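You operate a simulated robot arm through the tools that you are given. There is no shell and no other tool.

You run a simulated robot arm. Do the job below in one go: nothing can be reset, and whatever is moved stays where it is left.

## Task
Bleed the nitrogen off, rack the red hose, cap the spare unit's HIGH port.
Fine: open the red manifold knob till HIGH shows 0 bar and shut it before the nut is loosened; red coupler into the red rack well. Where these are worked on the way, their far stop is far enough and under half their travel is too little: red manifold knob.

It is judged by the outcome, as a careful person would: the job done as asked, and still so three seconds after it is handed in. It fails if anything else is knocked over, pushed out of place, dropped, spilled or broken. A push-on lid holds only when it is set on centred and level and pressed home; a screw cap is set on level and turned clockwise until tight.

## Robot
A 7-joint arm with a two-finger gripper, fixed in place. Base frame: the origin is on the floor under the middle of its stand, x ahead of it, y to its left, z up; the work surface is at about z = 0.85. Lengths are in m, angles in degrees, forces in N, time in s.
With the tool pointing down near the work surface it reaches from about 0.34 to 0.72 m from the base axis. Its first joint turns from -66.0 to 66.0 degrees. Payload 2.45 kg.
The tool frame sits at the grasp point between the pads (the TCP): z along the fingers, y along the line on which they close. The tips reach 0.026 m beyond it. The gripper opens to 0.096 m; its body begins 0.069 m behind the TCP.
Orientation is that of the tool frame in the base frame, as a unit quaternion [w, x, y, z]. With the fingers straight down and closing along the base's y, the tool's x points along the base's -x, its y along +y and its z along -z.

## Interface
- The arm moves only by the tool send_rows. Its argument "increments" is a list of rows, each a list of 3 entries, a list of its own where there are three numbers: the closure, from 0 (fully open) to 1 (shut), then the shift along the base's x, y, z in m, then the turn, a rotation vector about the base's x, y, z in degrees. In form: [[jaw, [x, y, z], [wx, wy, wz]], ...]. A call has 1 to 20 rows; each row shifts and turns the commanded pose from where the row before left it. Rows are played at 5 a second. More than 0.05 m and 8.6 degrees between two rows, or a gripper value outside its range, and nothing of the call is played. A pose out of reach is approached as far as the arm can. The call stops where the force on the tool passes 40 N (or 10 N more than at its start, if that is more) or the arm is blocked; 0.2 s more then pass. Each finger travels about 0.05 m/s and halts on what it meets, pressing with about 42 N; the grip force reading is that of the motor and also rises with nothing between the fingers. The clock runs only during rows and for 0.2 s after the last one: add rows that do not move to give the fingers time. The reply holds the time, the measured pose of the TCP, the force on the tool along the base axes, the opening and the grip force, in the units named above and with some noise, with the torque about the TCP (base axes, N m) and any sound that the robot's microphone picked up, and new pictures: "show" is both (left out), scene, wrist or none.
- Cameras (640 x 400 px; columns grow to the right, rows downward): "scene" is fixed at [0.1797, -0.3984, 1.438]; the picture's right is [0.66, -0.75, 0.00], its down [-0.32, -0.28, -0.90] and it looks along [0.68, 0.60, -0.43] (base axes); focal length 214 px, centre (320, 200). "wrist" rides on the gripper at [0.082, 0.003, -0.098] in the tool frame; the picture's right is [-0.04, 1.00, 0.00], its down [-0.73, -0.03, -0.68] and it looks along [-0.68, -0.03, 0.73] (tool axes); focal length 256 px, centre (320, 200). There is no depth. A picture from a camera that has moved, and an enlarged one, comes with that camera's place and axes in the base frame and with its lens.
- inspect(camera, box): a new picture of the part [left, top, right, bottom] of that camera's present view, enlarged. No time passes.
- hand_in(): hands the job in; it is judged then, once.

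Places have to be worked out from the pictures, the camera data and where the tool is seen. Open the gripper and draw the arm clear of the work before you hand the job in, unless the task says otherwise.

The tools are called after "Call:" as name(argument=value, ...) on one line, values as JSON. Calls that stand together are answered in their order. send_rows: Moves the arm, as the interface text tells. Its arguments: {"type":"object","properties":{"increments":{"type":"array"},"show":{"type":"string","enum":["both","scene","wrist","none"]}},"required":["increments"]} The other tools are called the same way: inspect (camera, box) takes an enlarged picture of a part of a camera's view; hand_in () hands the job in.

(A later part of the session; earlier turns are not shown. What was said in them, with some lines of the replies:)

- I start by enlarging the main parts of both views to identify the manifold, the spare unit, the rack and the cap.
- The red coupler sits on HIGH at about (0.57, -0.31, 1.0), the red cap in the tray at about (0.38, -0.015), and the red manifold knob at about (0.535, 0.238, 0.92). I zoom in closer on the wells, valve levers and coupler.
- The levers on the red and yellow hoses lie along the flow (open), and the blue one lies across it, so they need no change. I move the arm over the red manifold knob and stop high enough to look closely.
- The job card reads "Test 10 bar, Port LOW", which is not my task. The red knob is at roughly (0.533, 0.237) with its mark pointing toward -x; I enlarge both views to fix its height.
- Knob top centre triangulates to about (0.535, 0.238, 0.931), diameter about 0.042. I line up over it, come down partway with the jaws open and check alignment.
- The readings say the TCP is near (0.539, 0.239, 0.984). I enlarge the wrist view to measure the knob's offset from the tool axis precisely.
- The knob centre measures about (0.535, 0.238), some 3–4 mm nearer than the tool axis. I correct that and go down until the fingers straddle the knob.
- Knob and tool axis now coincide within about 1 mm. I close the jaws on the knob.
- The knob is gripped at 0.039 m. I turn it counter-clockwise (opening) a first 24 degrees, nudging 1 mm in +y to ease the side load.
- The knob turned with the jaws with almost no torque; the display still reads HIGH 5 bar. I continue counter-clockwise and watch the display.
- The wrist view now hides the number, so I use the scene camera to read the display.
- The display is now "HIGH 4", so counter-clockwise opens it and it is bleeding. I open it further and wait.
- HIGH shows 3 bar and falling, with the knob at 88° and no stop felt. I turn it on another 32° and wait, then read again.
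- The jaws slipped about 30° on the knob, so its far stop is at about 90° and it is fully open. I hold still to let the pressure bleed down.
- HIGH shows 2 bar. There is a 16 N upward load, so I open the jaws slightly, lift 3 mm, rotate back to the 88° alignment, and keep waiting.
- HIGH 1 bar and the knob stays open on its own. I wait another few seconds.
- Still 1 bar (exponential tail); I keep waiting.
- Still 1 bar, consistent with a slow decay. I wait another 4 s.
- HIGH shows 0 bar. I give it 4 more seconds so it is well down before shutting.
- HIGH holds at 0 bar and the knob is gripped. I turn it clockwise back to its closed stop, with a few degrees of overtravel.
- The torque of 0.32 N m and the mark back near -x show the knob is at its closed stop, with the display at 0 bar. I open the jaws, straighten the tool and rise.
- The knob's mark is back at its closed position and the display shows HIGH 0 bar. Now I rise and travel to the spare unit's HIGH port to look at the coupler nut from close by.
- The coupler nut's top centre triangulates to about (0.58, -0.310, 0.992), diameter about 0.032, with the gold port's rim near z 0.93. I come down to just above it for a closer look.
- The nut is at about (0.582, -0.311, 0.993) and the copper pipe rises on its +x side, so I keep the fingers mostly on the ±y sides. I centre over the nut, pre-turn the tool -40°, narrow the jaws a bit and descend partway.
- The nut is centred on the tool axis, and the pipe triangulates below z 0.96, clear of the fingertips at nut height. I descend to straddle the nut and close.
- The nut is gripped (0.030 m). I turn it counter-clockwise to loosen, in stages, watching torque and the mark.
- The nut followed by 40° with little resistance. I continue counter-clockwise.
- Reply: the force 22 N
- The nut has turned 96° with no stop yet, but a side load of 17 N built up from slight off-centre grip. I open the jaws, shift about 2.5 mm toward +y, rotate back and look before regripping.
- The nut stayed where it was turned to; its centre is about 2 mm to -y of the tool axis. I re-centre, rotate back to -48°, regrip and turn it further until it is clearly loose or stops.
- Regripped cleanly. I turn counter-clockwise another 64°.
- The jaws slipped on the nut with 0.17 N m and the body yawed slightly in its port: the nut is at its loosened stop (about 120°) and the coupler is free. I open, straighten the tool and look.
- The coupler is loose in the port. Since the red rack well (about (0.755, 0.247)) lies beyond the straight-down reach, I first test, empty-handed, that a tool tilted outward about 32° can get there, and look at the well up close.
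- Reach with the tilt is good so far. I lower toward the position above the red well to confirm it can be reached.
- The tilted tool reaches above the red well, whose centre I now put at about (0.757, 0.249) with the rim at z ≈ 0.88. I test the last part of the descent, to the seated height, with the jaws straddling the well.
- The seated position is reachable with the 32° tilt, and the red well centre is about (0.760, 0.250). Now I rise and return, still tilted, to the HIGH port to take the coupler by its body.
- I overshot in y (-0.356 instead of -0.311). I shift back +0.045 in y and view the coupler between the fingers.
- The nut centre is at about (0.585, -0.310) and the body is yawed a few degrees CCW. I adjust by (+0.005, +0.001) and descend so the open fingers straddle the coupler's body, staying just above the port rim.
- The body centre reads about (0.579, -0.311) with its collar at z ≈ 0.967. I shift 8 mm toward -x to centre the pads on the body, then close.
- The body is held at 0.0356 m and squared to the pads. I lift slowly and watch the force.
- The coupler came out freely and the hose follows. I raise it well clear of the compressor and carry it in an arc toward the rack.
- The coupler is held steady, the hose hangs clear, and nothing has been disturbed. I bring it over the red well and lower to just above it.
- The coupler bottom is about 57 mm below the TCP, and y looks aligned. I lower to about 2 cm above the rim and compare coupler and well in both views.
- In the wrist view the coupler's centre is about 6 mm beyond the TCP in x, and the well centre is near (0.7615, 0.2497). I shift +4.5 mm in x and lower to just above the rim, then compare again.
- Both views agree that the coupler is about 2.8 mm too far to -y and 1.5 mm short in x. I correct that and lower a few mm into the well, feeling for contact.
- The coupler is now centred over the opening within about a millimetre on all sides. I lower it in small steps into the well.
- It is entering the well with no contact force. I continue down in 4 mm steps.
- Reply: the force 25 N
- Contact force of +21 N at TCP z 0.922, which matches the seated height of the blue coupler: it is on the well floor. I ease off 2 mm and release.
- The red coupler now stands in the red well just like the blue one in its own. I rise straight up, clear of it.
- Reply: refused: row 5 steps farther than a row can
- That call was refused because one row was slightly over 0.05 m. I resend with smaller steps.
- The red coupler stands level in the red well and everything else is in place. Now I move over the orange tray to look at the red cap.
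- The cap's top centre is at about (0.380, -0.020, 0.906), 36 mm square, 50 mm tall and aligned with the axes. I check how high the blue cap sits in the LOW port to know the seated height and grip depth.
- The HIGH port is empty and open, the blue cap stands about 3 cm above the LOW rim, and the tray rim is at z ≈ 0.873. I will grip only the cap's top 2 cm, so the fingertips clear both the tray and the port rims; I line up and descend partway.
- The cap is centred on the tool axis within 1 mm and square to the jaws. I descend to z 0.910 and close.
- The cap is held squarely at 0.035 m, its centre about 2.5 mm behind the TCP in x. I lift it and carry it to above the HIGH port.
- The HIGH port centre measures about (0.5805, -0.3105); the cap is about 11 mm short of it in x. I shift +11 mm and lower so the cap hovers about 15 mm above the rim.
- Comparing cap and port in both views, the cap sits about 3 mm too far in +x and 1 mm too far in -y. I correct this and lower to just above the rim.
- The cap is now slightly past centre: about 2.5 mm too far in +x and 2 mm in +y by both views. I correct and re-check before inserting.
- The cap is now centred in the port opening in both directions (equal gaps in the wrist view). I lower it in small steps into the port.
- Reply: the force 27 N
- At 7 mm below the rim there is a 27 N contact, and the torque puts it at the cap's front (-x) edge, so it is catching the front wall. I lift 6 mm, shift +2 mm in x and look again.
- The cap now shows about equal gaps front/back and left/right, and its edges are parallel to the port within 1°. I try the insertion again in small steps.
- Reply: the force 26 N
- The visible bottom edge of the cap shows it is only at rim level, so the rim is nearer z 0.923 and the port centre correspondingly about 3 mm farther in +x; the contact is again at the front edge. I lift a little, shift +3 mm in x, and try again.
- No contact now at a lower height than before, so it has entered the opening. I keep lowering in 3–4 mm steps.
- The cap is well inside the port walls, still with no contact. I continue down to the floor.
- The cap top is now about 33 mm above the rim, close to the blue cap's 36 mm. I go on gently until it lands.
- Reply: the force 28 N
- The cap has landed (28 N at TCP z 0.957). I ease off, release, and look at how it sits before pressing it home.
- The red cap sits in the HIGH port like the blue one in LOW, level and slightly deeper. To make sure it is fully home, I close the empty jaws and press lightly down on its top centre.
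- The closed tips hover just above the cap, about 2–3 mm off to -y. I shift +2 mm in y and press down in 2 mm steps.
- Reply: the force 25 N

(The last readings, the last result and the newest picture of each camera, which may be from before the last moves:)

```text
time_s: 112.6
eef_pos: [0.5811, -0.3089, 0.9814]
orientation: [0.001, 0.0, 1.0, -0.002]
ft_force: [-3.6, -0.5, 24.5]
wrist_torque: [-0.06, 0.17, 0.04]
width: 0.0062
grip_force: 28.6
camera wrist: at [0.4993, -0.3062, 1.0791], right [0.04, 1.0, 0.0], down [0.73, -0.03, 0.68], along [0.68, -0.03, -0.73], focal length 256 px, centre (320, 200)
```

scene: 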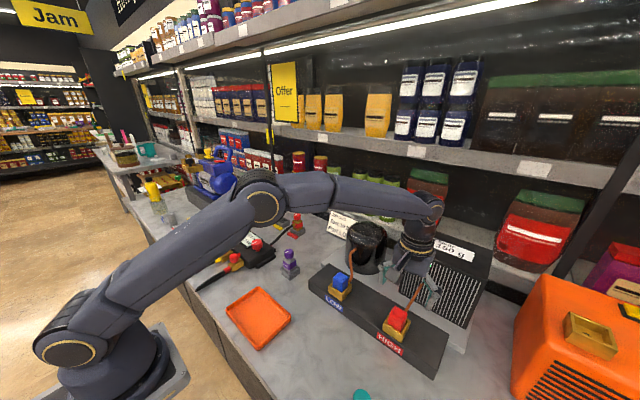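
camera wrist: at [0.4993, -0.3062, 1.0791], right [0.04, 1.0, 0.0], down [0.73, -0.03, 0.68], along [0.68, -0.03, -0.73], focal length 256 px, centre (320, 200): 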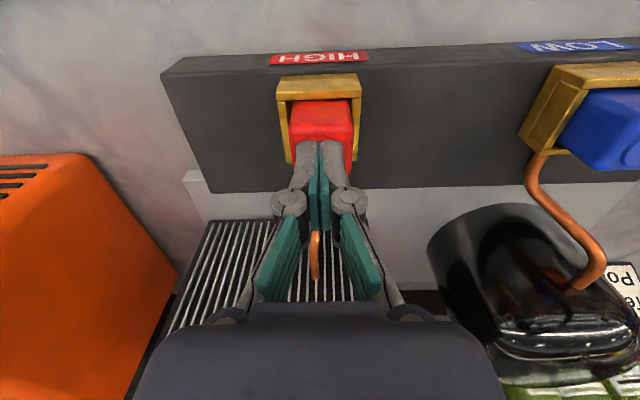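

24 N of press with the cap firm. One more millimetre and a half, then I back off.

Call:
send_rows(increments=[[1, [0, 0, -0.0015], [0, 0, 0]], [1, [0, 0, 0], [0, 0, 0]]], show="none")

Call:
send_rows(increments=[[1, [0, 0, 0.004], [0, 0, 0]], [1, [0, 0, 0.01], [0, 0, 0]], [1, [0, 0, 0.03], [0, 0, 0]], [0.5, [-0.01, 0, 0.04], [0, 0, 0]], [0, [-0.02, 0, 0.04], [0, 0, 0]], [0, [-0.02, 0, 0.04], [0, 0, 0]], [0, [0, 0, 0], [0, 0, 0]]])

Call:
inspect(camera="wrist", box=[240, 20, 480, 180])

Call:
inspect(camera="scene", box=[310, 250, 450, 360])

```text
time_s: 113.2
eef_pos: [0.5819, -0.3105, 0.9806]
orientation: [0.002, 0.0, 1.0, -0.002]
ft_force: [-6.1, -0.3, 36.7]
wrist_torque: [-0.01, 0.34, 0.01]
width: 0.006
grip_force: 28.1
```

```text
time_s: 114.8
eef_pos: [0.5315, -0.3088, 1.1425]
orientation: [0.0, 0.0, 1.0, 0.0]
ft_force: [0.7, 0.3, -0.2]
wrist_torque: [-0.03, -0.01, -0.03]
width: 0.0888
grip_force: 0.0
camera wrist: at [0.4496, -0.3055, 1.241], right [0.04, 1.0, 0.0], down [0.73, -0.03, 0.68], along [0.68, -0.03, -0.73], focal length 256 px, centre (320, 200)
```

scene: 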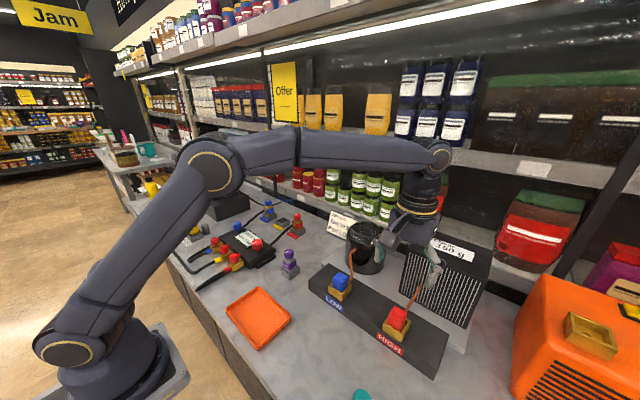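
wrist: 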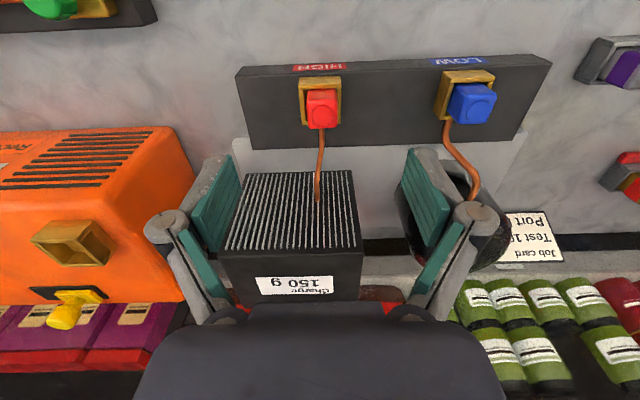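

```text
2.50 times, centred on (360, 100) of wrist
camera zoom: at [0.4496, -0.3055, 1.241], right [0.04, 1.0, 0.0], down [0.73, -0.03, 0.68], along [0.68, -0.03, -0.73], focal length 640 px, centre (220, 450)
```

zoom: 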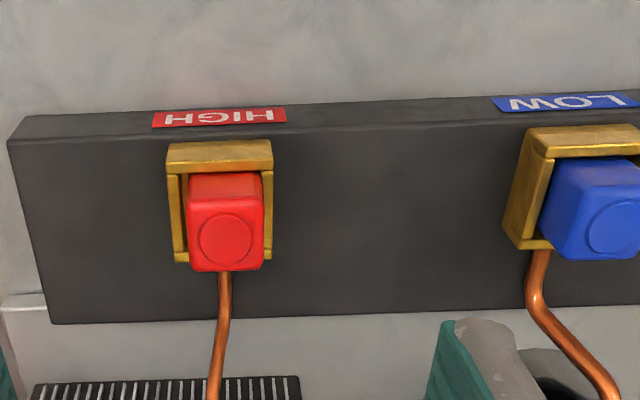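

```text
3.64 times, centred on (380, 305) of scene
camera zoom: at [0.1797, -0.3984, 1.438], right [0.66, -0.75, 0.0], down [-0.32, -0.28, -0.9], along [0.68, 0.6, -0.43], focal length 780 px, centre (102, -182)
```

zoom: 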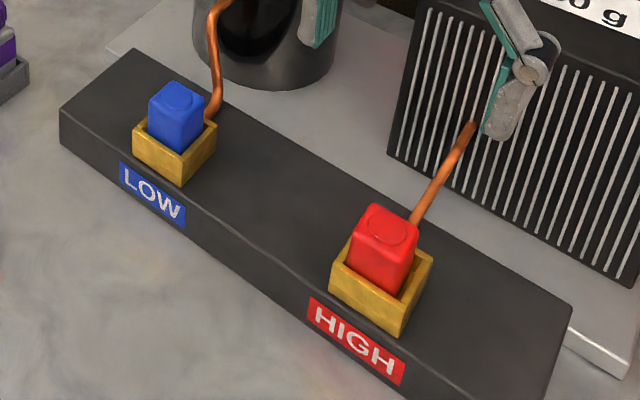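

The red cap sits level and home in HIGH, matching the blue one. I do a last check of the manifold, rack and the rest of the bench while raising the arm clear.

Call:
send_rows(increments=[[0, [-0.03, 0.03, 0.02], [0, 0, 0]], [0, [-0.03, 0.03, 0.02], [0, 0, 0]], [0, [-0.03, 0.03, 0.03], [0, 0, 0]], [0, [-0.03, 0.02, 0.03], [0, 0, 0]], [0, [-0.02, 0.01, 0.03], [0, 0, 0]], [0, [0, 0, 0.03], [0, 0, 0]], [0, [0, 0, 0], [0, 0, 0]]])

Call:
inspect(camera="scene", box=[150, 180, 330, 300])

Call:
inspect(camera="scene", box=[215, 195, 315, 270])

Call:
inspect(camera="scene", box=[310, 250, 450, 360])

```text
refused: row 3 steps farther than a row can; nothing moved
```

```text
3.33 times, centred on (240, 240) of scene
camera zoom: at [0.1797, -0.3984, 1.438], right [0.66, -0.75, 0.0], down [-0.32, -0.28, -0.9], along [0.68, 0.6, -0.43], focal length 715 px, centre (587, 67)
```

zoom: 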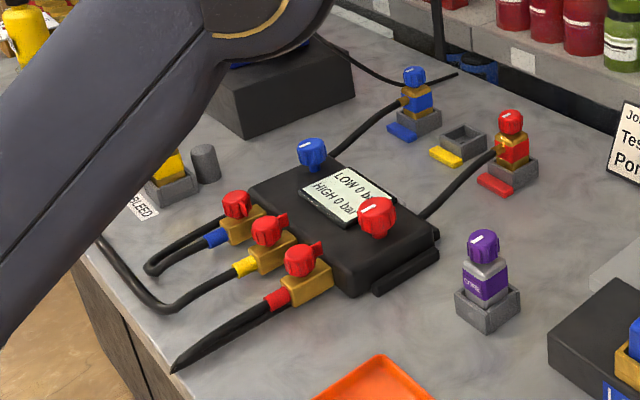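

```text
5.33 times, centred on (265, 232) of scene
camera zoom: at [0.1797, -0.3984, 1.438], right [0.66, -0.75, 0.0], down [-0.32, -0.28, -0.9], along [0.68, 0.6, -0.43], focal length 1144 px, centre (613, 27)
```

zoom: 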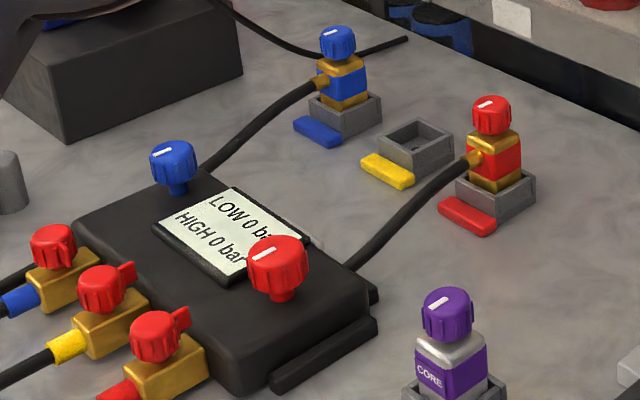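

```text
3.64 times, centred on (380, 305) of scene
camera zoom: at [0.1797, -0.3984, 1.438], right [0.66, -0.75, 0.0], down [-0.32, -0.28, -0.9], along [0.68, 0.6, -0.43], focal length 780 px, centre (102, -182)
```

zoom: 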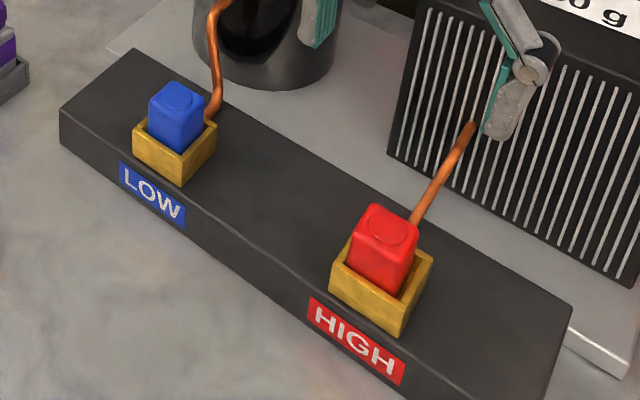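

The display shows 0 bar, the red knob's mark is parallel to the closed blue one, and the coupler and cap are in place. The withdrawal was refused for step size, so I resend it smaller.

Call:
send_rows(increments=[[0, [-0.025, 0.02, 0.025], [0, 0, 0]], [0, [-0.025, 0.02, 0.025], [0, 0, 0]], [0, [-0.025, 0.02, 0.025], [0, 0, 0]], [0, [-0.025, 0.02, 0.025], [0, 0, 0]], [0, [-0.02, 0.02, 0.025], [0, 0, 0]], [0, [0, 0, 0.03], [0, 0, 0]], [0, [0, 0, 0], [0, 0, 0]], [0, [0, 0, 0], [0, 0, 0]]])

Call:
inspect(camera="scene", box=[150, 190, 450, 380])

```text
time_s: 116.6
eef_pos: [0.4107, -0.2094, 1.299]
orientation: [0.0, 0.001, 1.0, 0.0]
ft_force: [-0.4, -0.1, -0.2]
wrist_torque: [-0.03, 0.0, -0.02]
width: 0.0957
grip_force: 0.1
camera wrist: at [0.3293, -0.2063, 1.3969], right [0.04, 1.0, 0.0], down [0.73, -0.03, 0.68], along [0.68, -0.03, -0.73], focal length 256 px, centre (320, 200)
```

scene: 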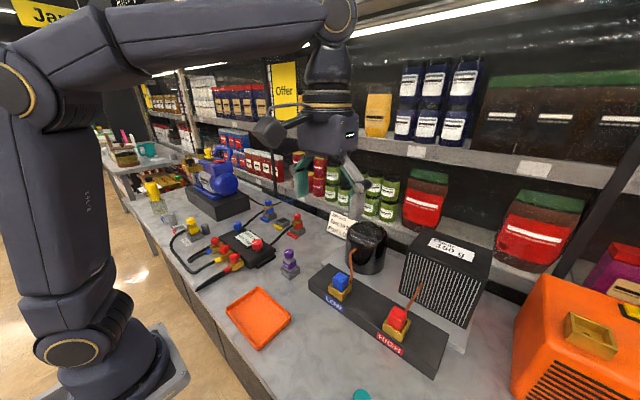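
wrist: 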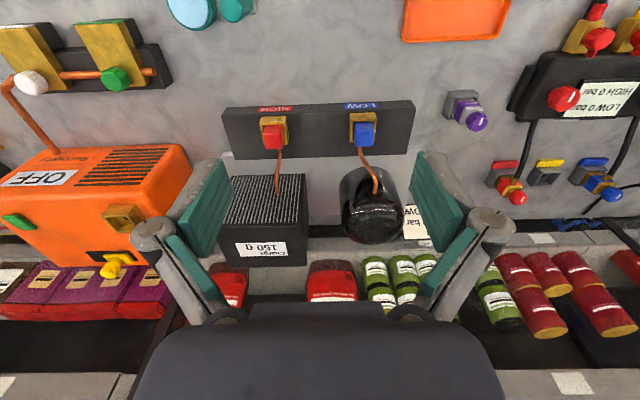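

```text
2.11 times, centred on (300, 285) of scene
camera zoom: at [0.1797, -0.3984, 1.438], right [0.66, -0.75, 0.0], down [-0.32, -0.28, -0.9], along [0.68, 0.6, -0.43], focal length 452 px, centre (362, 21)
```

zoom: 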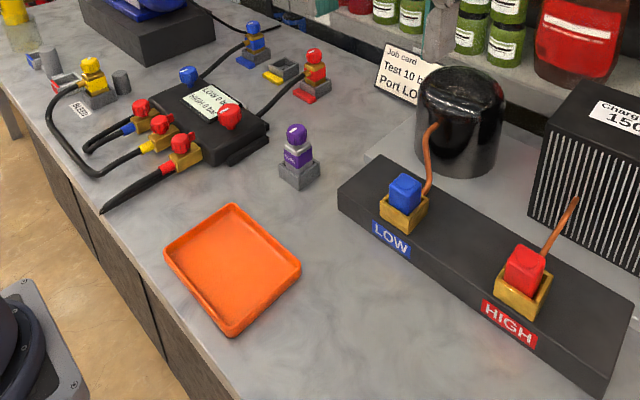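

The nitrogen is bled to 0 bar and the red knob is shut. The red coupler stands in the red rack well, the HIGH port is capped, nothing else looks moved, and the arm is clear with its jaws open. I hand the job in.

Call:
hand_in()

```text
The job is handed in.
```

The nitrogen is bled off, the red hose is racked and the spare unit's HIGH port is capped; the job is handed in.

- **Bleed:** I opened the red manifold knob to its far stop (about 90°) and left it until HIGH showed 0 bar. I then turned it back to its closed stop before touching the nut. The display still read 0 bar at the end.
- **Red hose:** I turned the coupler nut counter-clockwise until it stopped (about 120°). I then lifted the coupler out of HIGH and set it in the red rack well, where it stands level on the floor of the well like the blue one.
- **Cap:** The red cap is in the HIGH port, level, and was pressed down with about 37 N. It caught on the port's front edge on the first two tries, so I re-centred it before it went in.

The manifold shifted on the bench by about 2 mm while I turned the knob. In the last pictures everything else looks undisturbed. The arm is clear with the gripper open.
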